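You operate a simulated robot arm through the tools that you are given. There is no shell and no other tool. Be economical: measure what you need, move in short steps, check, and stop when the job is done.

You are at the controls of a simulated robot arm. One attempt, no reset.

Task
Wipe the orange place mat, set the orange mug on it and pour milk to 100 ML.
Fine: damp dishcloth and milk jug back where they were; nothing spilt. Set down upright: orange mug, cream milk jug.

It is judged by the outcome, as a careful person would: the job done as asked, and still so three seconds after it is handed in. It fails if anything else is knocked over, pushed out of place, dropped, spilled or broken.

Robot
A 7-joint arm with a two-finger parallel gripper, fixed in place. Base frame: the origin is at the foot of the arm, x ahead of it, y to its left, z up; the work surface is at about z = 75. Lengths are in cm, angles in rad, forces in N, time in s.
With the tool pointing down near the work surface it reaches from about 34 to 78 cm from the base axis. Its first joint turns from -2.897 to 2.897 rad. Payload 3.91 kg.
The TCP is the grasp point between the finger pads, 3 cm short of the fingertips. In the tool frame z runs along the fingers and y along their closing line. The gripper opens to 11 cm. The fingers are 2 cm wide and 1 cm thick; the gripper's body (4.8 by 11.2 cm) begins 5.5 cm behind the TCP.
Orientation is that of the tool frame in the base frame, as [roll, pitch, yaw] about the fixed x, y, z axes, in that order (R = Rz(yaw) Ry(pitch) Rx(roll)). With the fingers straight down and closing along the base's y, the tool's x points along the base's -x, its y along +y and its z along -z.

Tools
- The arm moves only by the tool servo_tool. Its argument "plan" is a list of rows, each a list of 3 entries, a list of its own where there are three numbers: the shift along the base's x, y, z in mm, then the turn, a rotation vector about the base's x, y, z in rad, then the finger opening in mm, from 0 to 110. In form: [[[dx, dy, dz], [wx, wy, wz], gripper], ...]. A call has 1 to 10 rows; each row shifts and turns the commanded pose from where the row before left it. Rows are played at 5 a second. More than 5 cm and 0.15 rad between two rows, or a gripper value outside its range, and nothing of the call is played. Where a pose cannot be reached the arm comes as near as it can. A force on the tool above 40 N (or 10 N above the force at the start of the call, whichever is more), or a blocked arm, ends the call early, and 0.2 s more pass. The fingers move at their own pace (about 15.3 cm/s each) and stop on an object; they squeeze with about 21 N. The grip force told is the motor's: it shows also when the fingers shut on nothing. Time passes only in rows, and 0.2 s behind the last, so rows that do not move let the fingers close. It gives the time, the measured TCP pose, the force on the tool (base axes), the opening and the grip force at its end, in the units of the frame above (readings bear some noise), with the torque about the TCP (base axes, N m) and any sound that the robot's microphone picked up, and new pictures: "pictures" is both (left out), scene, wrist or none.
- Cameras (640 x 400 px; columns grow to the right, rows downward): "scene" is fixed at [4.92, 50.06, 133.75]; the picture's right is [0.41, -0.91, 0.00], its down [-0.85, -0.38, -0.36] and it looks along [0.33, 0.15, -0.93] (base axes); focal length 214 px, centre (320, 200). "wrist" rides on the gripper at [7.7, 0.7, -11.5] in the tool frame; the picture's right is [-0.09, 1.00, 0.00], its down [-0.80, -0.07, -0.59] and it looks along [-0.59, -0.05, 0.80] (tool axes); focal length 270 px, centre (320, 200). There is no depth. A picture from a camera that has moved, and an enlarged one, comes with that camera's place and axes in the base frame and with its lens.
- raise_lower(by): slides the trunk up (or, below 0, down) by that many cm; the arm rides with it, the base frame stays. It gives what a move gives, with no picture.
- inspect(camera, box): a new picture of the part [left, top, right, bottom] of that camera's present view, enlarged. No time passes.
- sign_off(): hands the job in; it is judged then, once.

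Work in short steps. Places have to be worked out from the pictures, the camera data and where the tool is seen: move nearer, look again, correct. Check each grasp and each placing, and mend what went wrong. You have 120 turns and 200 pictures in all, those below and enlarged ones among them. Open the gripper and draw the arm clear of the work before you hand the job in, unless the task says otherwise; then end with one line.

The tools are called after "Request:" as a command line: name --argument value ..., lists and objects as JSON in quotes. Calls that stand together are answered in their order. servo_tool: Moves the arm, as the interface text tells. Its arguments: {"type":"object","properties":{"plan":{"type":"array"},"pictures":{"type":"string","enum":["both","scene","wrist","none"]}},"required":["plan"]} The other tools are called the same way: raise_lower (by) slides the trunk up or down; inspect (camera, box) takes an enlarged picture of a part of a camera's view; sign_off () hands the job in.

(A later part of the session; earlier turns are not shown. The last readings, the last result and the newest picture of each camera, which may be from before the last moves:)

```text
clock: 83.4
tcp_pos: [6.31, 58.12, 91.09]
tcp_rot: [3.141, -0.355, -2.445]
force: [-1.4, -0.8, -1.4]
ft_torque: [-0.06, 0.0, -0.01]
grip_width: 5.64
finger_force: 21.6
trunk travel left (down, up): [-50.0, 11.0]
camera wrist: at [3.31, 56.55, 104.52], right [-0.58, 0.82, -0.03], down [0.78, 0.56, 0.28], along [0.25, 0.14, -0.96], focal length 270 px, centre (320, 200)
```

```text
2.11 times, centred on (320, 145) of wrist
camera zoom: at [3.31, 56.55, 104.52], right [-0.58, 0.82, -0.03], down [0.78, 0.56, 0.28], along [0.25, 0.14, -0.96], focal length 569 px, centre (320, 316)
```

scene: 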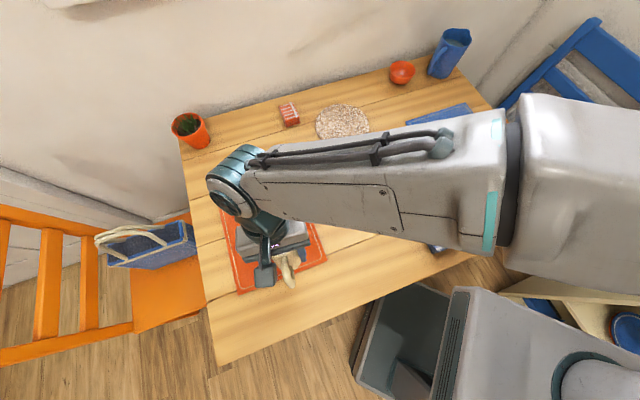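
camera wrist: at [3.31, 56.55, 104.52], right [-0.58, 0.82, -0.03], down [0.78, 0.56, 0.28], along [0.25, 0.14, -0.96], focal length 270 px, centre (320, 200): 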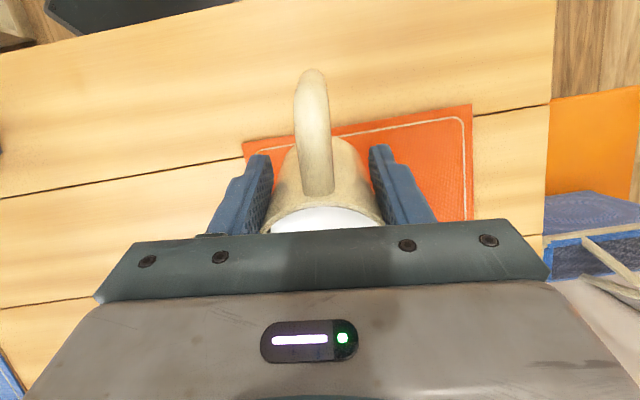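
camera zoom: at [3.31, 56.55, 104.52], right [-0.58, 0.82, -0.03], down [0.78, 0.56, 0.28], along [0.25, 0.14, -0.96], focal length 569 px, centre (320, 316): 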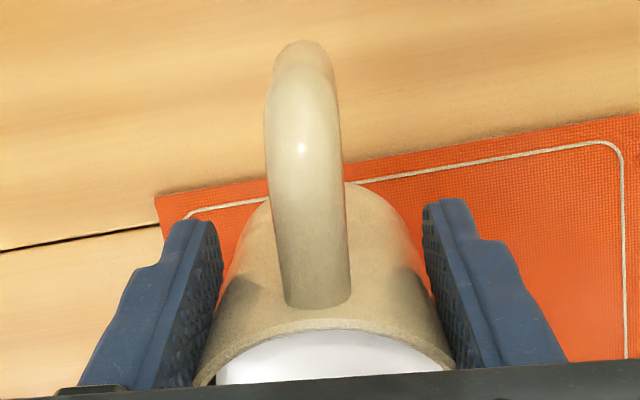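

The jug has slid forward between the fingers, probably after touching the mug. I raise it gently, backing off a little with the spout still above the mug, and recheck.

Request:
servo_tool --plan '[[[-1.5, -1.3, 4], [0, 0, 0], 40], [[-1.5, -1.3, 6], [0, 0, 0], 40], [[-1.5, -1.3, 8], [0, 0, 0], 40]]'

```text
clock: 84.2
tcp_pos: [5.9, 57.73, 93.04]
tcp_rot: [3.141, -0.353, -2.445]
force: [-0.1, 1.0, -3.3]
ft_torque: [0.03, 0.01, 0.05]
grip_width: 5.07
finger_force: 21.2
trunk travel left (down, up): [-50.0, 11.0]
camera wrist: at [2.86, 56.15, 106.36], right [-0.58, 0.82, -0.03], down [0.78, 0.56, 0.28], along [0.25, 0.14, -0.96], focal length 270 px, centre (320, 200)
```

scene: 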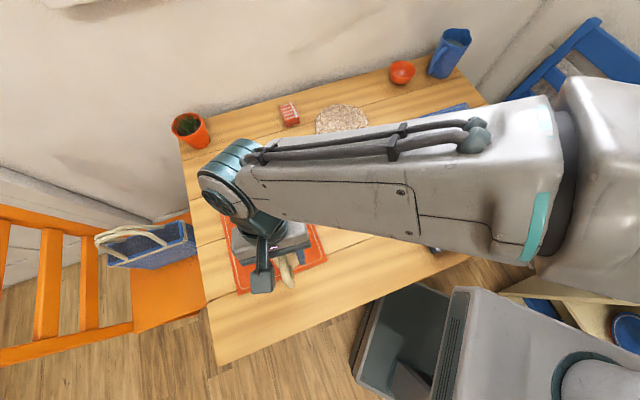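
wrist: 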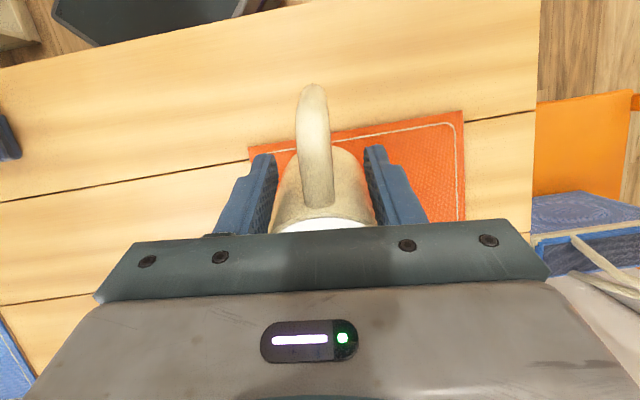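

The jug is still creeping out of the grip, so I must set it down now. I bring it upright over the mug, then retreat and lower it onto the bare table in front of the mat in one swift, smooth motion.

Request:
servo_tool --plan '[[[0, 0, 2], [0.093, -0.111, 0], 30], [[-12, -12, 0], [0.093, -0.111, 0], 30], [[-32, -32, -10], [0.041, -0.048, 0], 30], [[-26, -26, -30], [0, 0, 0], 30], [[0, 0, -45], [0, 0, 0], 30], [[0, 0, -20], [0, 0, 0], 30], [[0, 0, -6], [0, 0, 0], 30]]'

```text
clock: 85.8
tcp_pos: [-1.27, 50.67, 82.03]
tcp_rot: [3.141, 0.0, -2.445]
force: [-0.2, 0.0, -2.6]
ft_torque: [-0.02, 0.03, 0.01]
grip_width: 5.08
finger_force: 20.9
trunk travel left (down, up): [-50.0, 11.0]
camera wrist: at [-7.56, 46.35, 93.49], right [-0.57, 0.82, 0.0], down [0.66, 0.46, 0.59], along [0.49, 0.34, -0.8], focal length 270 px, centre (320, 200)
```

scene: 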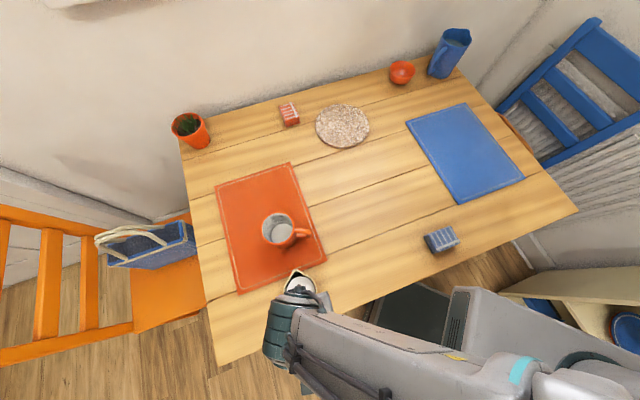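
wrist: 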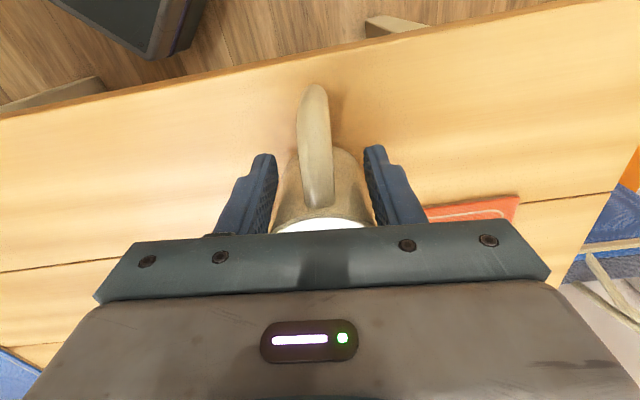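

The grip is now stable at 5.08 cm and the jug is upright. I lower until it touches the table.

Request:
servo_tool --plan '[[[0, 0, -3], [0, 0, 0], 30], [[0, 0, -2], [0, 0, 0], 30], [[0, 0, -2], [0, 0, 0], 30]]' --pictures "wrist"

Request:
inspect --camera "scene" --box '[220, 190, 360, 330]'

```text
clock: 86.6
tcp_pos: [-1.29, 50.59, 81.32]
tcp_rot: [3.14, 0.0, -2.444]
force: [-0.3, -0.5, 0.8]
ft_torque: [0.04, 0.0, -0.01]
grip_width: 3.0
finger_force: 0.1
trunk travel left (down, up): [-50.0, 11.0]
camera wrist: at [-7.53, 46.24, 92.77], right [-0.57, 0.82, 0.0], down [0.66, 0.46, 0.59], along [0.49, 0.34, -0.8], focal length 270 px, centre (320, 200)
```

wrist: 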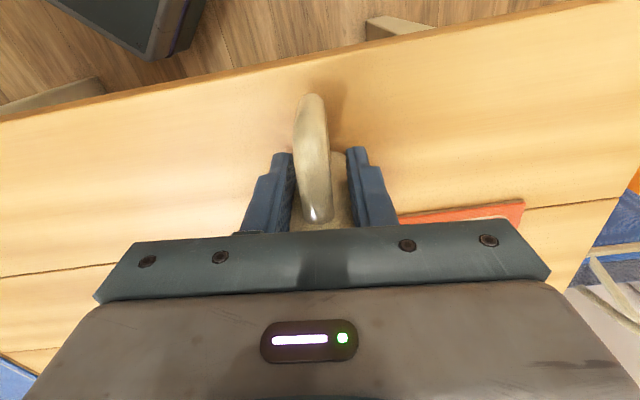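

```text
2.86 times, centred on (290, 260) of scene
camera zoom: at [4.92, 50.06, 133.75], right [0.41, -0.91, 0.0], down [-0.85, -0.38, -0.36], along [0.33, 0.15, -0.93], focal length 613 px, centre (406, 29)
```

zoom: 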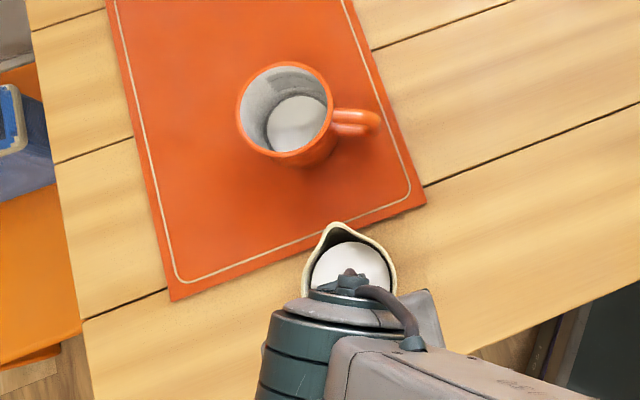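

The jug popped free on touching down and now stands upright on the table, apparently unspilt. I open the fingers and rise straight up to look.

Request:
servo_tool --plan '[[[0, 0, 0], [0, 0, 0], 60], [[0, 0, 0], [0, 0, 0], 110], [[-3, -3, 10], [0, 0, 0], 110], [[-5, -5, 40], [0, 0, 0], 110], [[-5, -5, 45], [0, 0, 0], 110], [[0, 0, 45], [0, 0, 0], 110], [[0, 0, 45], [0, 0, 0], 110]]'

Request:
inspect --camera "scene" --box '[220, 190, 360, 330]'

```text
clock: 88.2
tcp_pos: [-2.43, 49.19, 99.99]
tcp_rot: [3.141, 0.0, -2.446]
force: [0.2, 0.1, -1.3]
ft_torque: [0.02, 0.01, 0.01]
grip_width: 11.0
finger_force: 0.1
trunk travel left (down, up): [-50.0, 11.0]
camera wrist: at [-8.8, 44.81, 111.35], right [-0.57, 0.82, 0.0], down [0.66, 0.46, 0.59], along [0.49, 0.34, -0.8], focal length 270 px, centre (320, 200)
```

scene: 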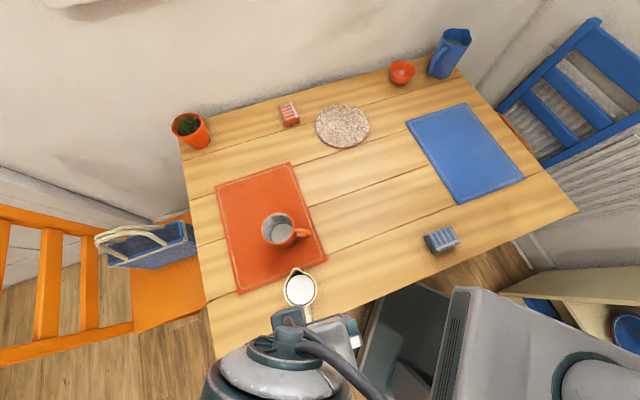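
wrist: 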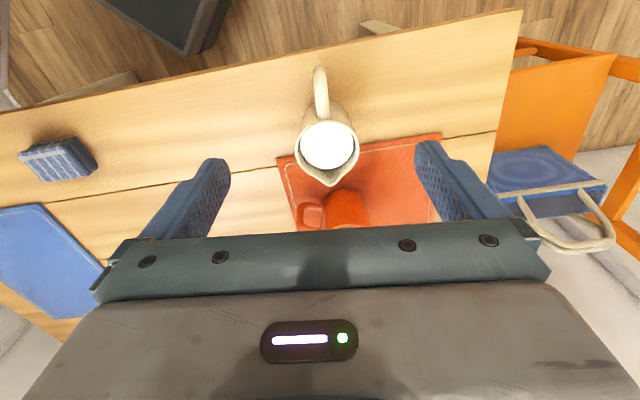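

```text
2.86 times, centred on (290, 260) of scene
camera zoom: at [4.92, 50.06, 133.75], right [0.41, -0.91, 0.0], down [-0.85, -0.38, -0.36], along [0.33, 0.15, -0.93], focal length 613 px, centre (406, 29)
```

zoom: 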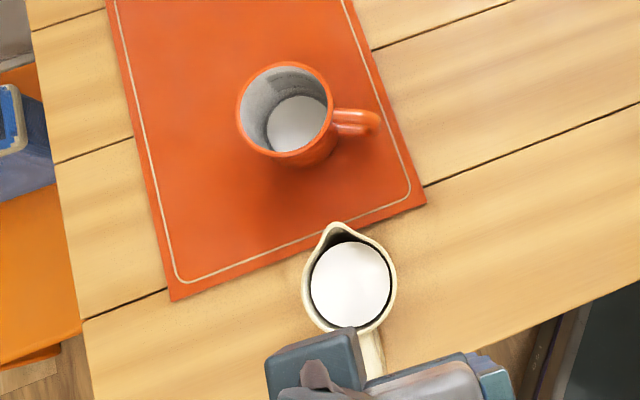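

The rescue worked: the jug stands upright and unspilt at about (0.75, 52.3), spout toward 40°. The slip most likely came from the jug's base touching the mug's rim, so next time I stay higher. Now I move over the jug to regrasp.

Request:
servo_tool --plan '[[[16, 15.5, 0], [0, 0, 0], 110], [[16, 15.5, -30], [0, 0, 0], 110], [[0, 0, -35], [0, 0, 0], 110], [[0, 0, -15], [0, 0, 0], 110], [[0, 0, 0], [0, 0, 0], 110]]' --pictures "wrist"

```text
clock: 89.4
tcp_pos: [0.6, 52.5, 91.88]
tcp_rot: [3.14, -0.001, -2.444]
force: [0.5, -0.3, -0.4]
ft_torque: [0.0, 0.01, 0.02]
grip_width: 10.99
finger_force: 0.0
trunk travel left (down, up): [-50.0, 11.0]
camera wrist: at [-5.67, 48.03, 103.3], right [-0.57, 0.82, 0.0], down [0.66, 0.46, 0.59], along [0.49, 0.34, -0.8], focal length 270 px, centre (320, 200)
```

wrist: 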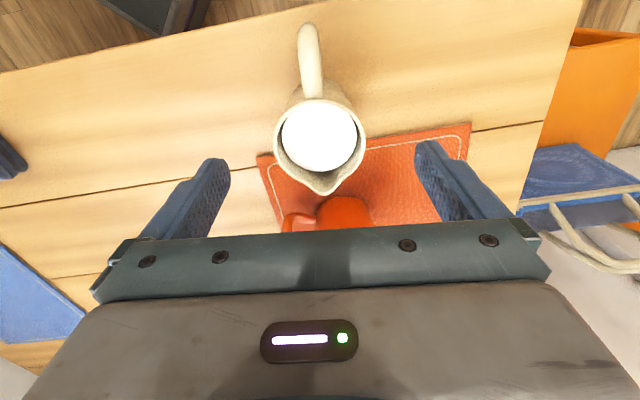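

Aligned to within 3 mm. I descend, close, and check the grip.

Request:
servo_tool --plan '[[[3, 1, -30], [0, 0, 0], 110], [[0, 0, -35], [0, 0, 0], 110], [[0, 0, -25], [0, 0, 0], 110], [[0, 0, -15], [0, 0, 0], 110], [[0, 0, 0], [0, 0, 0], 85], [[0, 0, 0], [0, 0, 0], 60], [[0, 0, 0], [0, 0, 0], 40], [[0, 0, 0], [0, 0, 0], 40]]' --pictures "wrist"

```text
clock: 91.2
tcp_pos: [1.01, 52.59, 81.29]
tcp_rot: [-3.141, 0.0, -2.445]
force: [-0.2, -0.9, 0.5]
ft_torque: [-0.01, 0.01, -0.03]
grip_width: 7.05
finger_force: 21.5
trunk travel left (down, up): [-50.0, 11.0]
camera wrist: at [-5.38, 48.19, 92.76], right [-0.57, 0.82, 0.0], down [0.66, 0.46, 0.59], along [0.49, 0.34, -0.8], focal length 270 px, centre (320, 200)
```

wrist: 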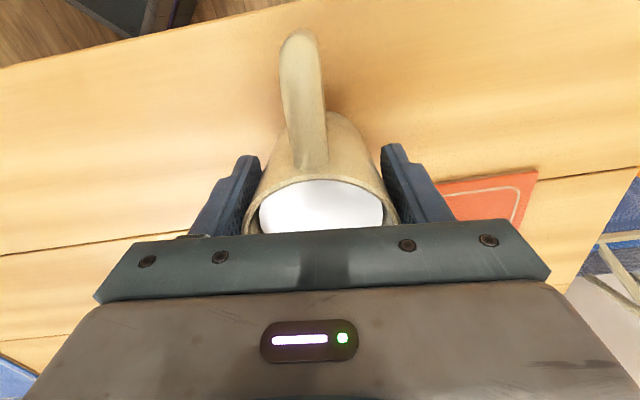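

The opening is 7.05 cm now against 6.81 before, so the first grasp was off the jug's widest chord. I open, shift 6 mm toward the spout and close again to find the centre.

Request:
servo_tool --plan '[[[0, 0, 0], [0, 0, 0], 90], [[4.6, 3.9, 0], [0, 0, 0], 90], [[0, 0, 0], [0, 0, 0], 60], [[0, 0, 0], [0, 0, 0], 40], [[0, 0, 0], [0, 0, 0], 40]]' --pictures "wrist"

```text
clock: 92.4
tcp_pos: [1.35, 53.01, 81.27]
tcp_rot: [3.139, 0.0, -2.445]
force: [1.0, -0.4, 0.9]
ft_torque: [0.03, 0.01, 0.01]
grip_width: 7.14
finger_force: 21.0
trunk travel left (down, up): [-50.0, 11.0]
camera wrist: at [-4.88, 48.56, 92.79], right [-0.57, 0.82, 0.0], down [0.66, 0.46, 0.59], along [0.49, 0.34, -0.8], focal length 270 px, centre (320, 200)
```

wrist: 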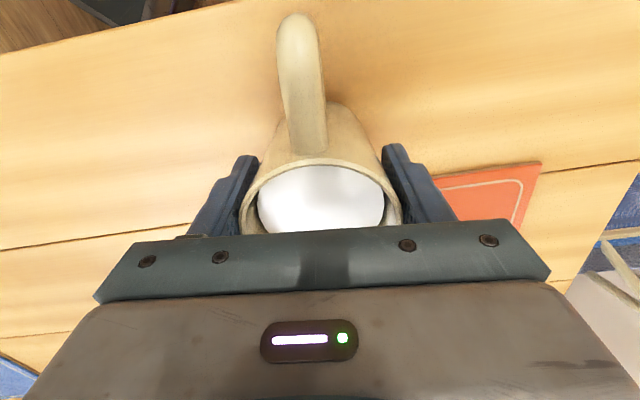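

It is wider, at 7.14, so I repeat with another 5 mm.

Request:
servo_tool --plan '[[[0, 0, 0], [0, 0, 0], 90], [[4, 3.4, 0], [0, 0, 0], 90], [[0, 0, 0], [0, 0, 0], 60], [[0, 0, 0], [0, 0, 0], 40], [[0, 0, 0], [0, 0, 0], 40]]' --pictures "none"

```text
clock: 93.6
tcp_pos: [1.87, 53.38, 81.38]
tcp_rot: [-3.141, 0.0, -2.447]
force: [0.8, -1.1, -0.2]
ft_torque: [-0.01, -0.01, 0.01]
grip_width: 7.12
finger_force: 21.1
trunk travel left (down, up): [-50.0, 11.0]
```

The width is flat at 7.12–7.14, so the grip is centred now. I lift slowly to clear the mug's rim height.

Request:
servo_tool --plan '[[[0, 0, 3], [0, 0, 0], 40], [[0, 0, 8], [0, 0, 0], 40], [[0, 0, 14], [0, 0, 0], 40], [[0, 0, 20], [0, 0, 0], 40], [[0, 0, 22], [0, 0, 0], 40], [[0, 0, 22], [0, 0, 0], 40], [[0, 0, 20], [0, 0, 0], 40], [[0, 0, 12], [0, 0, 0], 40], [[0, 0, 5], [0, 0, 0], 40], [[0, 0, 0], [0, 0, 0], 40]]' --pictures "wrist"

```text
clock: 95.8
tcp_pos: [1.77, 53.2, 94.06]
tcp_rot: [-3.14, 0.0, -2.445]
force: [0.2, -0.2, -2.8]
ft_torque: [0.05, -0.03, 0.0]
grip_width: 7.14
finger_force: 20.8
trunk travel left (down, up): [-50.0, 11.0]
camera wrist: at [-4.5, 48.94, 105.4], right [-0.57, 0.82, 0.0], down [0.66, 0.46, 0.59], along [0.49, 0.34, -0.8], focal length 270 px, centre (320, 200)
```

wrist: 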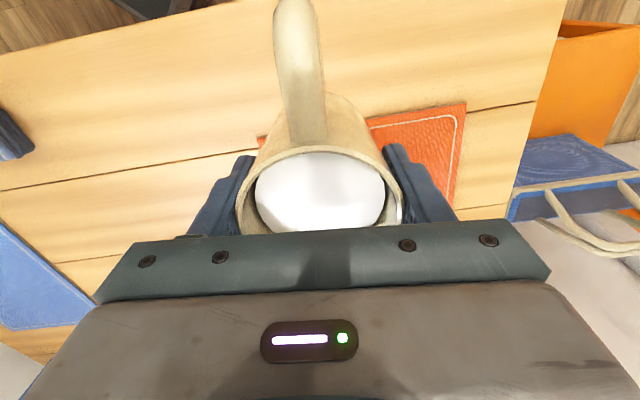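

It is stable at 7.14. I move the spout over the mug, staying above its rim, then tilt 10°.

Request:
servo_tool --plan '[[[5, 5.5, 0], [0, 0, 0], 40], [[10, 11, 0], [0, 0, 0], 40], [[12, 13, 0], [0, 0, 0], 40], [[12, 13, 0], [0, 0, 0], 40], [[8, 8.5, 0], [0, 0, 0], 40], [[0, 0, 0], [-0.056, 0.067, 0], 40], [[0, 0, 0], [-0.056, 0.067, 0], 40], [[0, 0, 0], [0, 0, 0], 40]]'

```text
clock: 97.6
tcp_pos: [6.59, 58.44, 93.91]
tcp_rot: [3.141, -0.176, -2.445]
force: [-0.4, 0.4, -2.3]
ft_torque: [0.03, -0.04, 0.0]
grip_width: 7.19
finger_force: 20.6
trunk travel left (down, up): [-50.0, 11.0]
camera wrist: at [1.82, 55.35, 106.51], right [-0.57, 0.82, -0.01], down [0.73, 0.52, 0.44], along [0.37, 0.24, -0.9], focal length 270 px, centre (320, 200)
```

scene: 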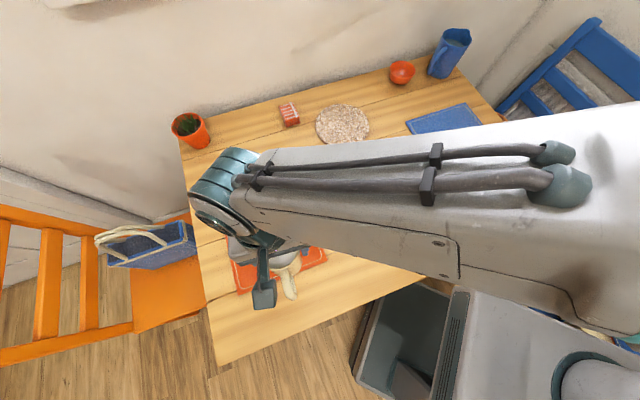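
wrist: 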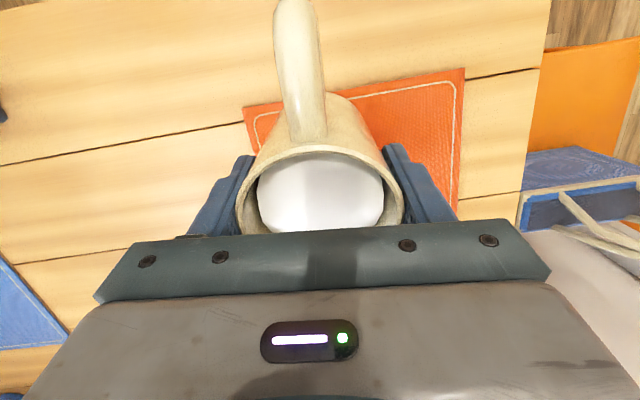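

The grip is stable. On to 20°, backing slightly.

Request:
servo_tool --plan '[[[-1.4, -1.2, -6], [-0.056, 0.067, 0], 40], [[-1.4, -1.2, -8], [-0.056, 0.067, 0], 40], [[0, 0, 0], [0, 0, 0], 40]]'

```text
clock: 98.4
tcp_pos: [6.19, 58.31, 92.47]
tcp_rot: [3.14, -0.35, -2.445]
force: [-0.7, 0.6, -2.0]
ft_torque: [0.08, -0.01, 0.02]
grip_width: 7.15
finger_force: 21.4
trunk travel left (down, up): [-50.0, 11.0]
camera wrist: at [3.35, 56.59, 105.9], right [-0.58, 0.82, -0.03], down [0.78, 0.56, 0.28], along [0.25, 0.14, -0.96], focal length 270 px, centre (320, 200)
```

scene: 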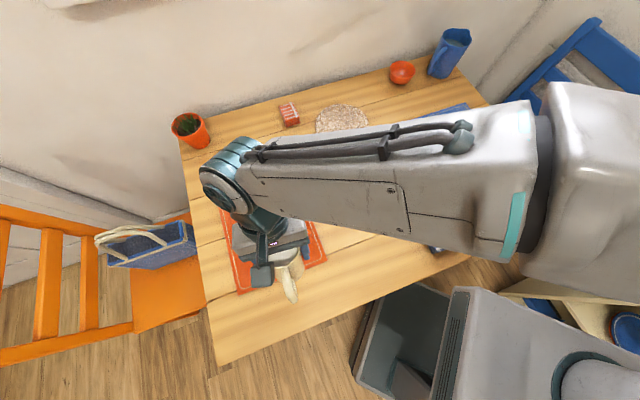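
wrist: 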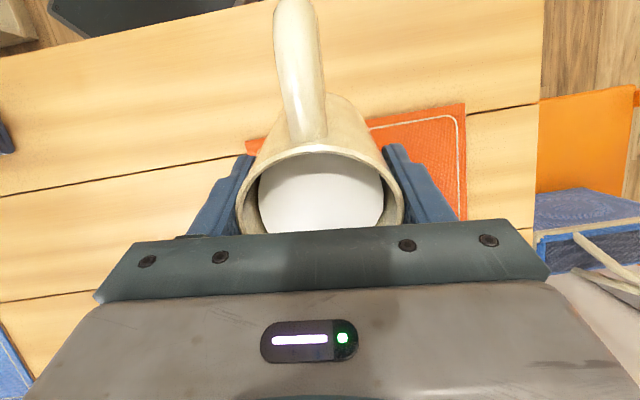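

Stable. On to 30°.

Request:
servo_tool --plan '[[[-0.8, -0.6, -6], [-0.056, 0.067, 0], 40], [[-0.8, -0.6, -6], [-0.056, 0.067, 0], 40], [[0, 0, 0], [0, 0, 0], 40]]'

```text
clock: 99.2
tcp_pos: [6.18, 58.21, 91.4]
tcp_rot: [3.141, -0.526, -2.444]
force: [0.6, 0.8, -2.5]
ft_torque: [0.04, -0.06, 0.02]
grip_width: 7.15
finger_force: 20.9
trunk travel left (down, up): [-50.0, 11.0]
camera wrist: at [4.99, 58.0, 105.11], right [-0.58, 0.81, -0.04], down [0.81, 0.58, 0.11], along [0.12, 0.03, -0.99], focal length 270 px, centre (320, 200)
```

scene: 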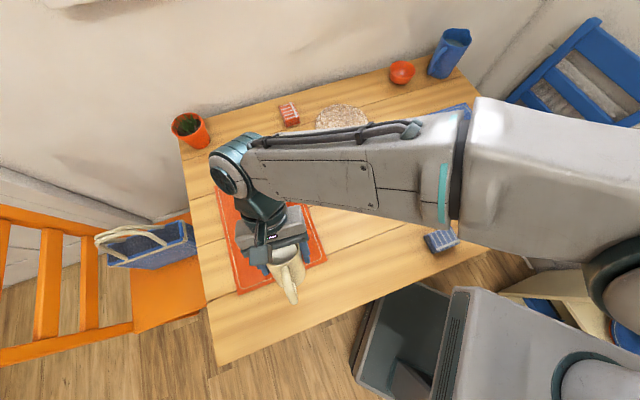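
wrist: 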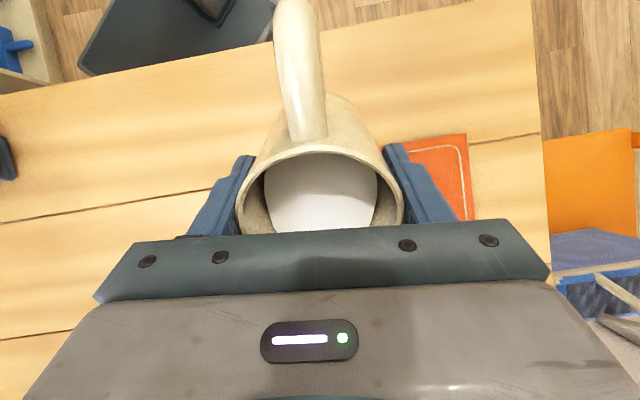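

No pouring sound yet. On to 35°, then 40°, pausing to listen.

Request:
servo_tool --plan '[[[-0.8, -0.6, -5], [-0.056, 0.067, 0], 40], [[0, 0, 0], [0, 0, 0], 40]]' --pictures "wrist"

Request:
servo_tool --plan '[[[-0.4, -0.3, -3], [-0.034, 0.04, 0], 40], [[0, 0, 0], [0, 0, 0], 40]]' --pictures "scene"

```text
clock: 99.8
tcp_pos: [6.09, 58.14, 90.83]
tcp_rot: [3.139, -0.613, -2.446]
force: [0.3, 0.8, -3.0]
ft_torque: [0.02, -0.02, 0.02]
grip_width: 7.13
finger_force: 21.0
trunk travel left (down, up): [-50.0, 11.0]
camera wrist: at [5.85, 58.71, 104.6], right [-0.58, 0.81, -0.05], down [0.81, 0.58, 0.03], along [0.05, -0.02, -1.0], focal length 270 px, centre (320, 200)
```

wrist: 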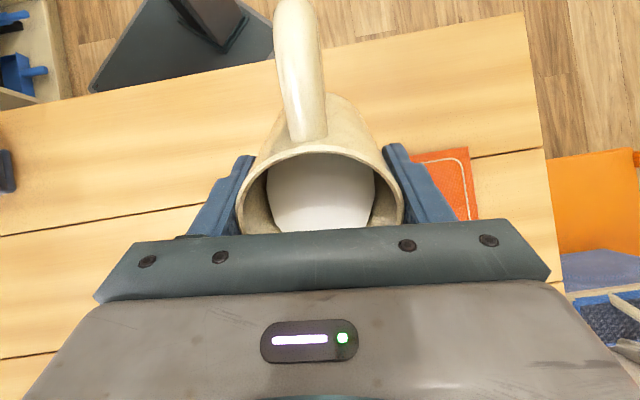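

```text
clock: 100.4
tcp_pos: [6.07, 58.07, 90.45]
tcp_rot: [3.141, -0.665, -2.444]
force: [0.0, 0.6, -2.6]
ft_torque: [0.02, -0.04, 0.0]
grip_width: 7.12
finger_force: 20.8
trunk travel left (down, up): [-50.0, 11.0]
```

scene: 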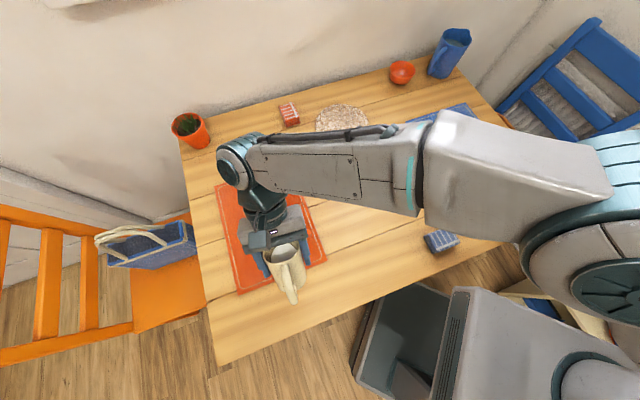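

At 38°, still silent. I continue in about 3° steps.

Request:
servo_tool --plan '[[[-0.4, -0.3, -3], [-0.034, 0.04, 0], 40], [[0, 0, 0], [0, 0, 0], 40], [[0, 0, 0], [0, 0, 0], 40]]' --pictures "wrist"

Request:
servo_tool --plan '[[[-0.4, -0.3, -2], [-0.034, 0.04, 0], 40], [[0, 0, 0], [0, 0, 0], 40], [[0, 0, 0], [0, 0, 0], 40]]' --pictures "scene"

```text
clock: 101.2
tcp_pos: [5.97, 58.03, 90.18]
tcp_rot: [3.141, -0.718, -2.445]
force: [-0.3, -0.2, -2.2]
ft_torque: [0.06, -0.04, 0.01]
grip_width: 7.13
finger_force: 20.9
trunk travel left (down, up): [-50.0, 11.0]
camera wrist: at [6.84, 59.58, 103.9], right [-0.59, 0.81, -0.06], down [0.81, 0.58, -0.08], along [-0.03, -0.09, -1.0], focal length 270 px, centre (320, 200)
```

wrist: 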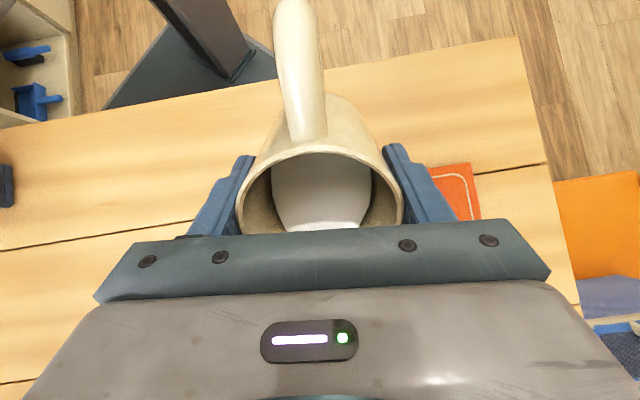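

```text
clock: 102.0
tcp_pos: [5.92, 57.92, 90.08]
tcp_rot: [3.141, -0.769, -2.446]
force: [0.5, 0.4, -2.0]
ft_torque: [0.03, -0.05, -0.02]
grip_width: 7.14
finger_force: 21.1
trunk travel left (down, up): [-50.0, 11.0]
```

scene: 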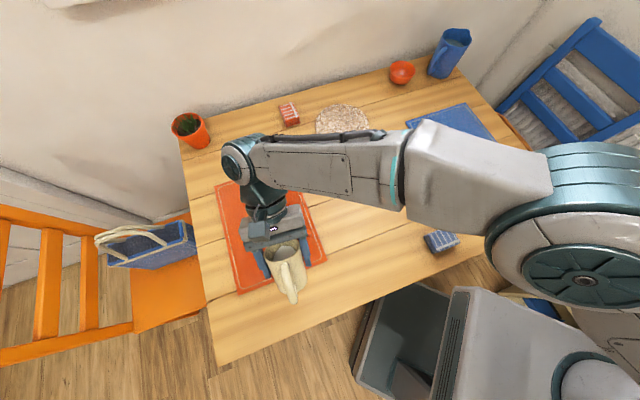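

At 44°, I enlarge the jug and mug area.

Request:
inspect --camera "scene" --box '[230, 190, 340, 310]'

Request:
inspect --camera "wrist" --box '[220, 80, 420, 240]'

```text
3.33 times, centred on (285, 250) of scene
camera zoom: at [4.92, 50.06, 133.75], right [0.41, -0.91, 0.0], down [-0.85, -0.38, -0.36], along [0.33, 0.15, -0.93], focal length 715 px, centre (437, 33)
```

zoom: 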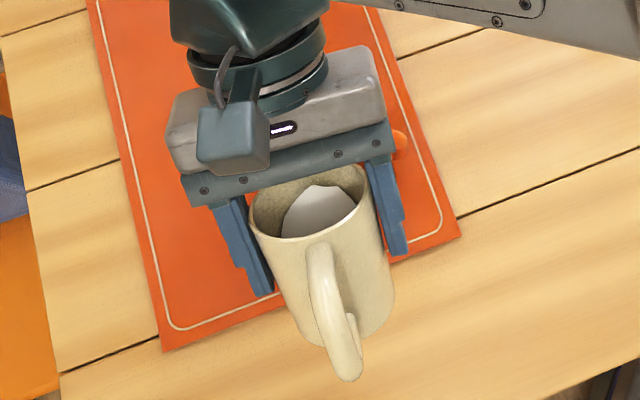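

```text
2.50 times, centred on (320, 160) of wrist
camera zoom: at [7.38, 60.01, 103.6], right [-0.59, 0.8, -0.06], down [0.8, 0.58, -0.13], along [-0.07, -0.13, -0.99], focal length 676 px, centre (320, 300)
```

zoom: 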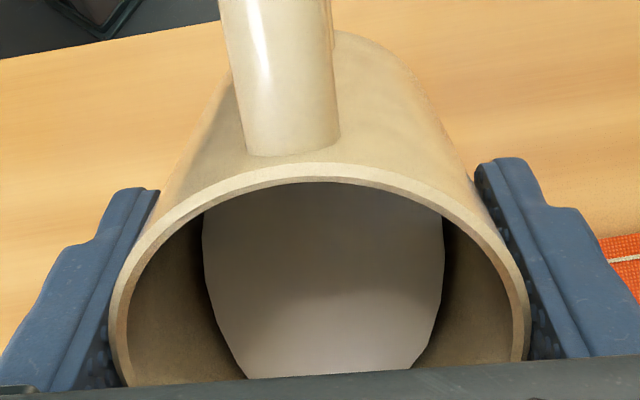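

The milk is nearing the spout but not flowing yet. I continue tilting in small steps.

Request:
servo_tool --plan '[[[0, 0, -1], [-0.034, 0.04, 0], 40], [[0, 0, 0], [0, 0, 0], 40], [[0, 0, 0], [0, 0, 0], 40]]' --pictures "none"

Request:
servo_tool --plan '[[[0, 0, -1], [-0.034, 0.04, 0], 40], [[0, 0, 0], [0, 0, 0], 40], [[0, 0, 0], [0, 0, 0], 40]]' --pictures "both"

```text
clock: 102.8
tcp_pos: [6.05, 57.81, 89.97]
tcp_rot: [-3.14, -0.821, -2.446]
force: [0.0, 0.3, -2.0]
ft_torque: [0.03, -0.06, 0.02]
grip_width: 7.15
finger_force: 20.9
trunk travel left (down, up): [-50.0, 11.0]
```

```text
clock: 103.6
tcp_pos: [5.87, 57.88, 89.9]
tcp_rot: [-3.142, -0.874, -2.448]
force: [0.0, -0.1, -2.0]
ft_torque: [0.09, -0.02, -0.03]
grip_width: 7.13
finger_force: 20.7
trunk travel left (down, up): [-50.0, 11.0]
camera wrist: at [8.46, 60.9, 103.07], right [-0.6, 0.8, -0.07], down [0.79, 0.57, -0.23], along [-0.15, -0.19, -0.97], focal length 270 px, centre (320, 200)
```

scene: 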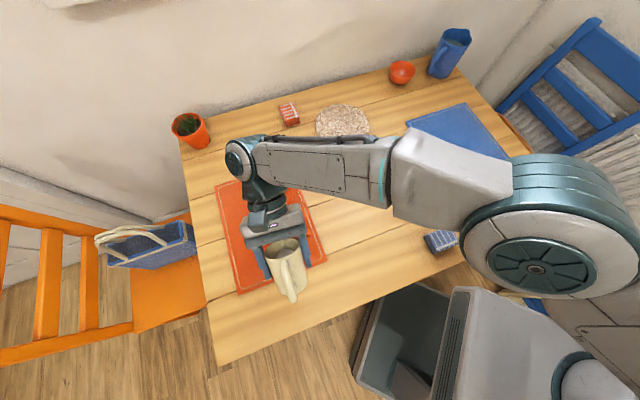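
wrist: 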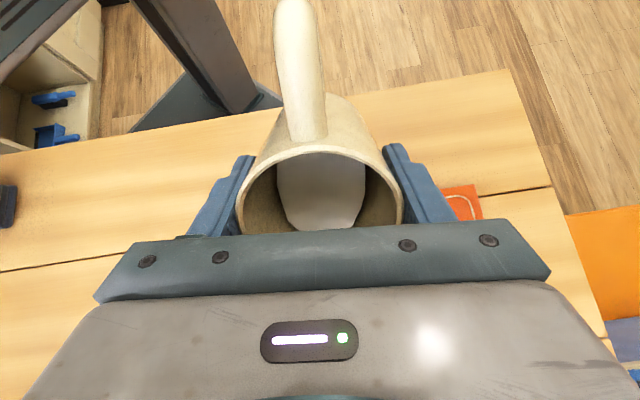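

The force reading has dropped about 0.8 N since 35°, so milk may already have flowed. I tilt back upright and look into the mug.

Request:
servo_tool --plan '[[[0, 0, 3], [0.08, -0.095, 0], 40], [[0, 0, 6], [0.09, -0.107, 0], 40], [[0, 0, 8], [0.09, -0.107, 0], 40], [[0, 0, 12], [0.09, -0.107, 0], 40], [[0, 0, 12], [0.09, -0.107, 0], 40], [[0, 0, 4], [0.09, -0.107, 0], 40], [[-8, -8, 0], [0.032, -0.039, 0], 40], [[-20, -18, 0], [0, 0, 0], 40], [[-25, -22, 0], [0, 0, 0], 40], [[-25, -22, 0], [0, 0, 0], 40]]'

Request:
inspect --camera "scene" --box '[245, 195, 325, 260]'

```text
clock: 105.8
tcp_pos: [-2.0, 50.86, 94.36]
tcp_rot: [3.138, 0.0, -2.442]
force: [0.1, 0.0, -2.8]
ft_torque: [0.06, -0.05, -0.02]
grip_width: 7.12
finger_force: 20.6
trunk travel left (down, up): [-50.0, 11.0]
camera wrist: at [-8.23, 46.45, 105.7], right [-0.57, 0.82, 0.0], down [0.66, 0.46, 0.59], along [0.49, 0.34, -0.8], focal length 270 px, centre (320, 200)
```

scene: 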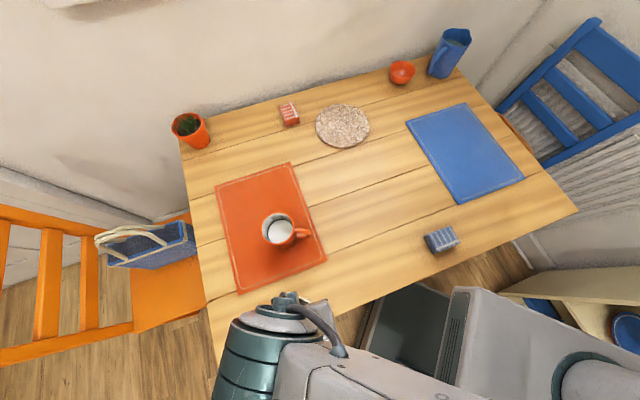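
wrist: 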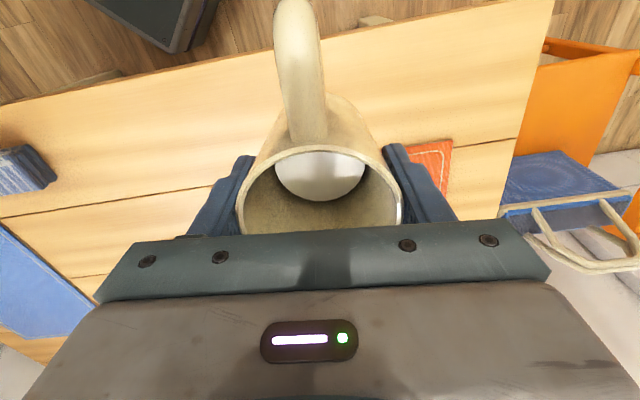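

```text
6.15 times, centred on (285, 228) of scene
camera zoom: at [4.92, 50.06, 133.75], right [0.41, -0.91, 0.0], down [-0.85, -0.38, -0.36], along [0.33, 0.15, -0.93], focal length 1320 px, centre (535, 31)
```

zoom: 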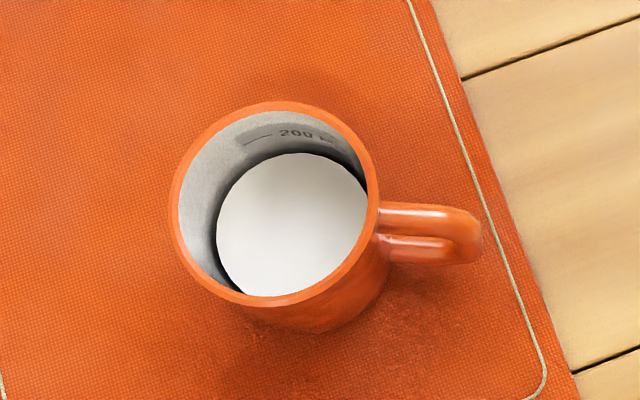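

Milk did pour, silently. I enlarge the mug's scale to read the level.

Request:
inspect --camera "scene" --box '[265, 208, 293, 225]'

```text
16.00 times, centred on (279, 216) of scene
camera zoom: at [4.92, 50.06, 133.75], right [0.41, -0.91, 0.0], down [-0.85, -0.38, -0.36], along [0.33, 0.15, -0.93], focal length 3432 px, centre (976, -64)
```

zoom: 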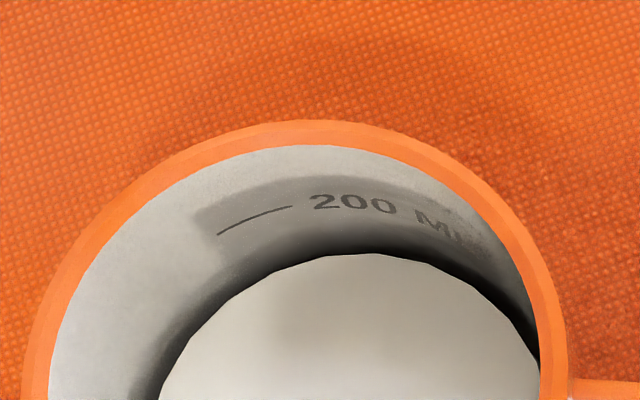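

Request:
inspect --camera "scene" --box '[273, 214, 289, 224]'

```text
16.00 times, centred on (281, 219) of scene
camera zoom: at [4.92, 50.06, 133.75], right [0.41, -0.91, 0.0], down [-0.85, -0.38, -0.36], along [0.33, 0.15, -0.93], focal length 3432 px, centre (944, -104)
```

zoom: 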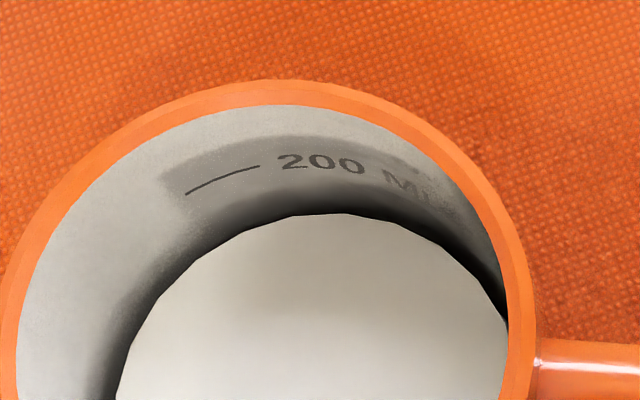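

The 100 line isn't distinguishable from this angle; my estimate is about 100 ML. I get a more oblique view with the wrist camera by moving and turning the upright jug to the mug's left.

Request:
servo_tool --plan '[[[-2, 8, 0], [0, 0, 0.06], 40], [[-4, 16, 0], [0, 0, 0.11], 40], [[-5, 18, 0], [0, 0, 0.13], 40], [[-5, 18, 0], [0, 0, 0.13], 40], [[-5, 18, 0], [0, 0, 0.13], 40], [[-5, 16, 0], [0, 0, 0.12], 40], [[-4, 12, 0], [0, 0, 0.1], 40], [[0, 0, 0], [0, 0, 0.01], 40]]' --pictures "wrist"

```text
clock: 107.6
tcp_pos: [-4.91, 61.62, 94.4]
tcp_rot: [3.138, -0.002, -1.654]
force: [-1.2, 0.0, -1.7]
ft_torque: [0.06, 0.01, 0.0]
grip_width: 7.17
finger_force: 20.2
trunk travel left (down, up): [-50.0, 11.0]
camera wrist: at [-6.15, 53.95, 105.75], right [-0.99, 0.17, 0.0], down [0.14, 0.79, 0.59], along [0.1, 0.58, -0.8], focal length 270 px, centre (320, 200)
```

wrist: 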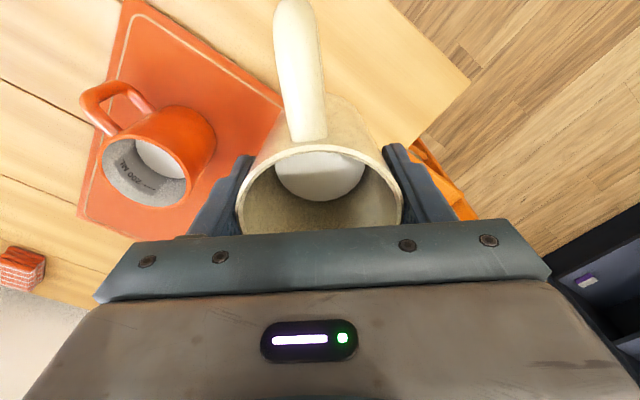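

Excellent view of the mug's scale wall. I enlarge it.

Request:
inspect --camera "wrist" --box '[95, 120, 195, 212]'

```text
4.35 times, centred on (145, 166) of wrist
camera zoom: at [-6.15, 53.95, 105.75], right [-0.99, 0.17, 0.0], down [0.14, 0.79, 0.59], along [0.1, 0.58, -0.8], focal length 1175 px, centre (1081, 348)
```

zoom: 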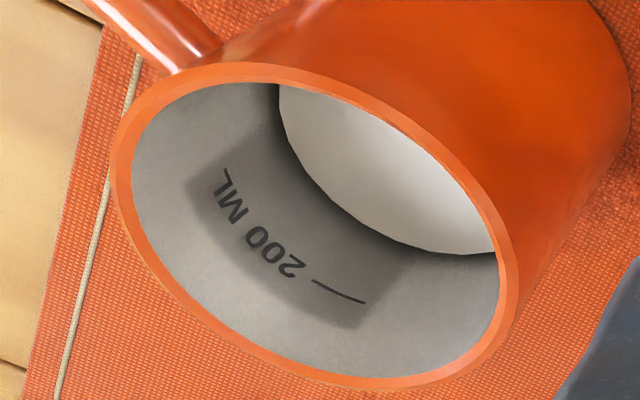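

I zoom further at the milk's edge to look for the top of the "100 ML" text.

Request:
inspect --camera "wrist" --box '[125, 130, 175, 175]'

```text
8.89 times, centred on (150, 152) of wrist
camera zoom: at [-6.15, 53.95, 105.75], right [-0.99, 0.17, 0.0], down [0.14, 0.79, 0.59], along [0.1, 0.58, -0.8], focal length 2402 px, centre (1831, 622)
```

zoom: 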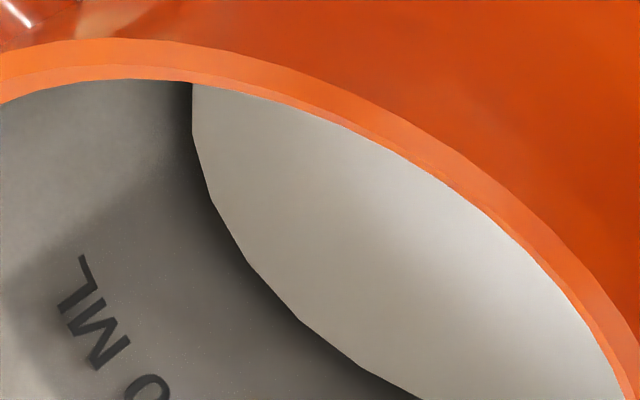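

No text shows above the milk. The ratio of rim-to-200 and 200-to-milk distances matches the rim, 200 and 100 line spacing, so the level sits at the 100 line, perhaps a hair above, and I accept it. Now the jug goes home: I retrace around the mug, keeping it upright.

Request:
servo_tool --plan '[[[7, -12, 0], [0, 0, -0.06], 40], [[14, -23, 0], [0, 0, -0.12], 40], [[16, -27, 0], [0, 0, -0.13], 40], [[16, -27, 0], [0, 0, -0.13], 40], [[16, -27, 0], [0, 0, -0.13], 40], [[22, -11, 0], [0, 0, -0.12], 40], [[24, -9, 0], [0, 0, -0.11], 40], [[25, -8, 0], [0, 0, -0.1], 40], [[25, -8, 0], [0, 0, -0.1], 40], [[25, -8, 0], [0, 0, -0.1], 40]]' --pictures "none"

Request:
servo_tool --plan '[[[25, -8, 0], [0, 0, -0.07], 40], [[25, -8, 0], [0, 0, -0.05], 40], [[20, -5, 0], [0, 0, -0.05], 40], [[10, -3, 0], [0, 0, -0.03], 40], [[0, 0, 0], [0, 0, 0], 40]]' --pictures "none"

```text
clock: 109.8
tcp_pos: [14.4, 45.59, 94.22]
tcp_rot: [3.141, 0.001, -2.757]
force: [0.2, -0.3, -2.5]
ft_torque: [0.0, -0.04, -0.04]
grip_width: 7.13
finger_force: 21.0
trunk travel left (down, up): [-50.0, 11.0]
```

```text
clock: 111.0
tcp_pos: [22.15, 43.15, 94.32]
tcp_rot: [3.14, 0.002, -2.954]
force: [0.0, 0.2, -2.7]
ft_torque: [0.03, -0.06, 0.04]
grip_width: 7.17
finger_force: 21.1
trunk travel left (down, up): [-50.0, 11.0]
```

I correct the yaw by +0.073 and lower to just above the table.

Request:
servo_tool --plan '[[[2.8, 0, -5], [0, 0, 0.073], 40], [[0, 0, -20], [0, 0, 0], 40], [[0, 0, -25], [0, 0, 0], 40], [[0, 0, -25], [0, 0, 0], 40], [[0, 0, -22], [0, 0, 0], 40], [[0, 0, -15], [0, 0, 0], 40], [[0, 0, -7], [0, 0, 0], 40]]'

```text
clock: 112.6
tcp_pos: [22.45, 43.17, 82.51]
tcp_rot: [3.139, 0.0, -2.881]
force: [-0.1, 0.8, -2.8]
ft_torque: [0.0, 0.01, -0.01]
grip_width: 7.16
finger_force: 20.3
trunk travel left (down, up): [-50.0, 11.0]
camera wrist: at [14.81, 41.78, 93.87], right [-0.17, 0.99, 0.0], down [0.79, 0.14, 0.59], along [0.59, 0.1, -0.8], focal length 270 px, centre (320, 200)
```

scene: 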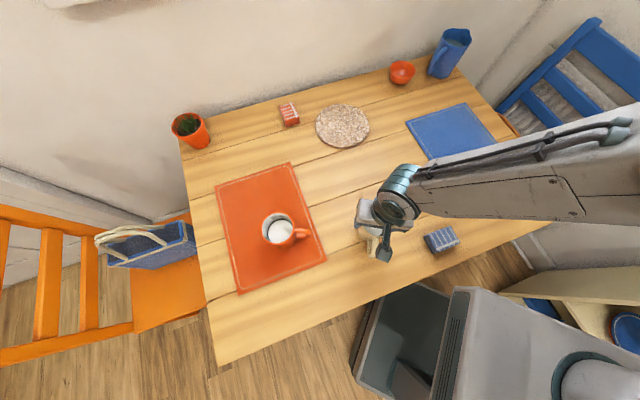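
wrist: 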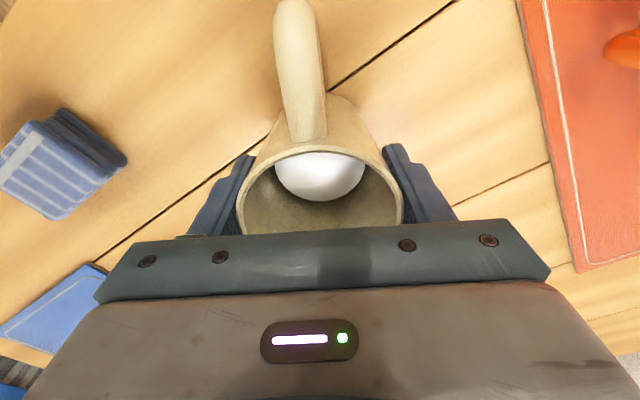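

I lower the last centimetre until contact.

Request:
servo_tool --plan '[[[0, 0, -6], [0, 0, 0], 40], [[0, 0, -3], [0, 0, 0], 40], [[0, 0, -2], [0, 0, 0], 40], [[0, 0, 0], [0, 0, 0], 40]]' --pictures "none"

```text
clock: 113.6
tcp_pos: [22.43, 43.16, 81.43]
tcp_rot: [3.14, 0.0, -2.882]
force: [0.5, -0.8, 4.5]
ft_torque: [0.0, 0.13, 0.01]
grip_width: 7.14
finger_force: 21.1
trunk travel left (down, up): [-50.0, 11.0]
```

Contact shows as +4.5 N, so I open and rise straight up.

Request:
servo_tool --plan '[[[0, 0, 0], [0, 0, 0], 80], [[0, 0, 0], [0, 0, 0], 110], [[0, 0, 20], [0, 0, 0], 110], [[0, 0, 40], [0, 0, 0], 110], [[0, 0, 45], [0, 0, 0], 110], [[0, 0, 45], [0, 0, 0], 110], [[20, -10, 40], [0, 0, 0], 110], [[40, -20, 20], [0, 0, 0], 110], [[40, -20, 0], [0, 0, 0], 110], [[40, -20, 0], [0, 0, 0], 110]]' --pictures "scene"

Request:
inspect --camera "scene" --box '[340, 130, 480, 270]'

Request:
inspect --camera "scene" --box '[200, 150, 340, 300]'

```text
clock: 115.8
tcp_pos: [36.46, 36.07, 102.5]
tcp_rot: [3.137, -0.001, -2.882]
force: [-0.3, -0.2, 0.0]
ft_torque: [0.0, 0.0, 0.0]
grip_width: 11.01
finger_force: 0.0
trunk travel left (down, up): [-50.0, 11.0]
```

scene: 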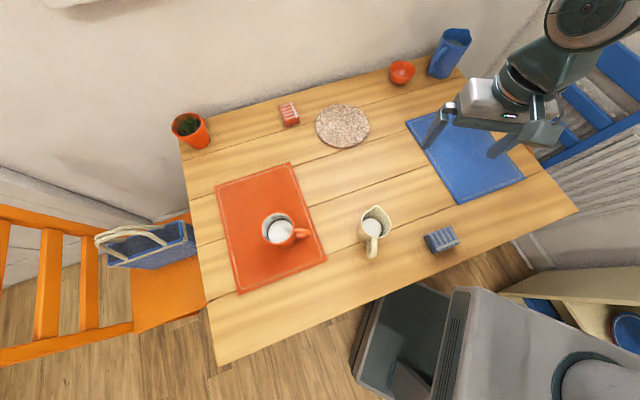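

```text
2.86 times, centred on (410, 200) of scene
camera zoom: at [4.92, 50.06, 133.75], right [0.41, -0.91, 0.0], down [-0.85, -0.38, -0.36], along [0.33, 0.15, -0.93], focal length 613 px, centre (63, 200)
```

zoom: 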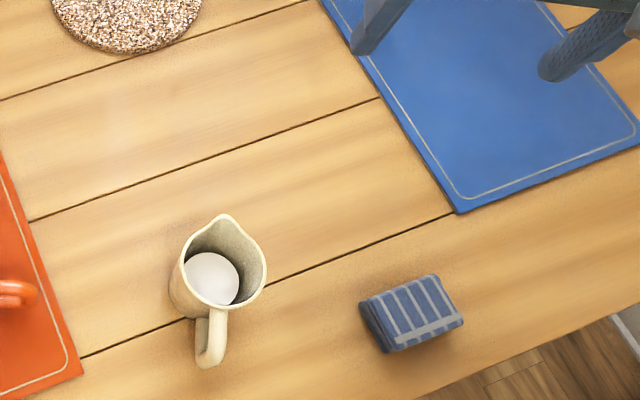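

```text
2.67 times, centred on (270, 225) of scene
camera zoom: at [4.92, 50.06, 133.75], right [0.41, -0.91, 0.0], down [-0.85, -0.38, -0.36], along [0.33, 0.15, -0.93], focal length 572 px, centre (453, 133)
```

zoom: 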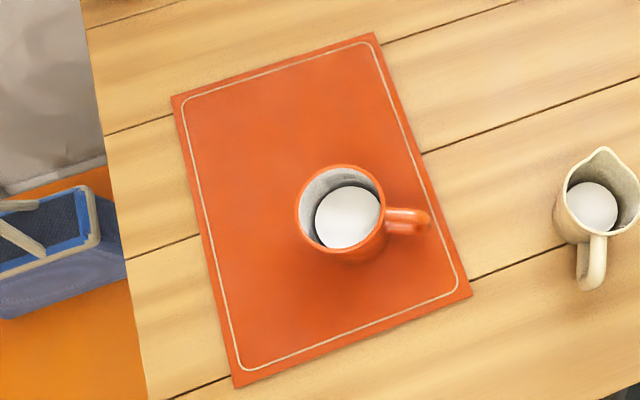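

The jug is back in its exact original spot and the cloth and mat are in place. I verify the level once more with the empty gripper's camera from close up, on the side facing the scale.

Request:
servo_tool --plan '[[[-29.6, 24.3, 0], [0, 0, 0.021], 110], [[-29.6, 24.3, 0], [0, 0, 0.021], 110], [[-29.6, 24.3, 0], [0, 0, 0.021], 110], [[-29.6, 24.3, 0], [0, 0, 0.021], 110], [[-29.6, 24.3, 0], [0, 0, 0.021], 110], [[-29.6, 24.3, 0], [0, 0, 0.021], 110], [[-29.6, 24.3, 0], [0, 0, 0.021], 110], [[-29.6, 24.3, -20], [0, 0, 0.021], 110], [[-29.6, 24.3, -30], [0, 0, 0.021], 110], [[-29.6, 24.3, -40], [0, 0, 0.021], 110]]' --pictures "wrist"

```text
refused: row 10 steps farther than a row can; nothing moved
```

Request:
servo_tool --plan '[[[-29.6, 24.3, 0], [0, 0, 0.021], 110], [[-29.6, 24.3, 0], [0, 0, 0.021], 110], [[-29.6, 24.3, 0], [0, 0, 0.021], 110], [[-29.6, 24.3, 0], [0, 0, 0.021], 110], [[-29.6, 24.3, 0], [0, 0, 0.021], 110], [[-29.6, 24.3, 0], [0, 0, 0.021], 110], [[-29.6, 24.3, -10], [0, 0, 0.021], 110], [[-29.6, 24.3, -25], [0, 0, 0.021], 110], [[-29.6, 24.3, -30], [0, 0, 0.021], 110], [[-29.6, 24.3, -30], [0, 0, 0.021], 110]]' --pictures "wrist"

```text
clock: 118.0
tcp_pos: [6.67, 60.66, 92.9]
tcp_rot: [3.141, -0.002, -2.673]
force: [-0.1, 0.5, 0.3]
ft_torque: [0.0, 0.04, 0.02]
grip_width: 10.98
finger_force: 0.1
trunk travel left (down, up): [-50.0, 11.0]
camera wrist: at [-0.46, 57.63, 104.23], right [-0.37, 0.93, 0.0], down [0.75, 0.3, 0.59], along [0.55, 0.22, -0.8], focal length 270 px, centre (320, 200)
```

wrist: 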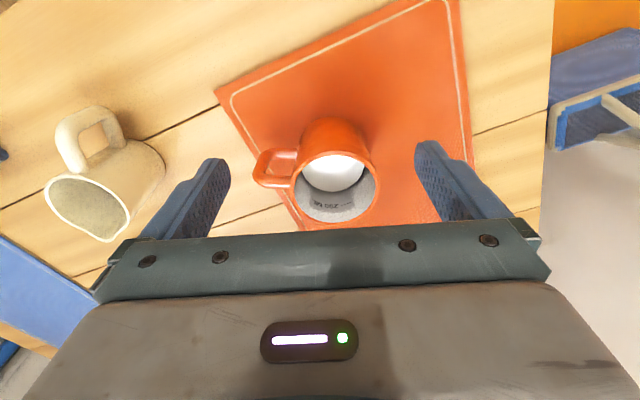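

Request:
inspect --camera "wrist" --box '[285, 145, 390, 228]'

```text
4.82 times, centred on (338, 186) of wrist
camera zoom: at [-0.46, 57.63, 104.23], right [-0.37, 0.93, 0.0], down [0.75, 0.3, 0.59], along [0.55, 0.22, -0.8], focal length 1303 px, centre (236, 265)
```

zoom: 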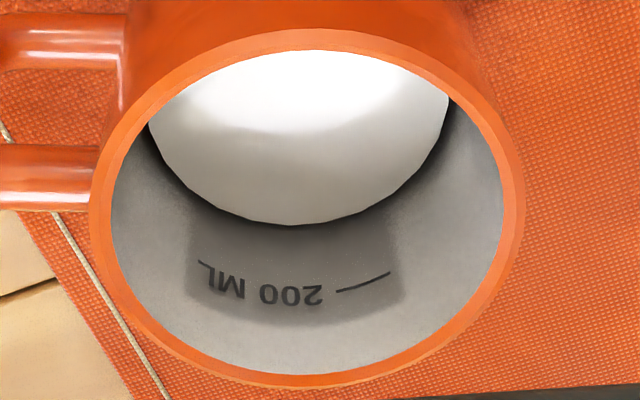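

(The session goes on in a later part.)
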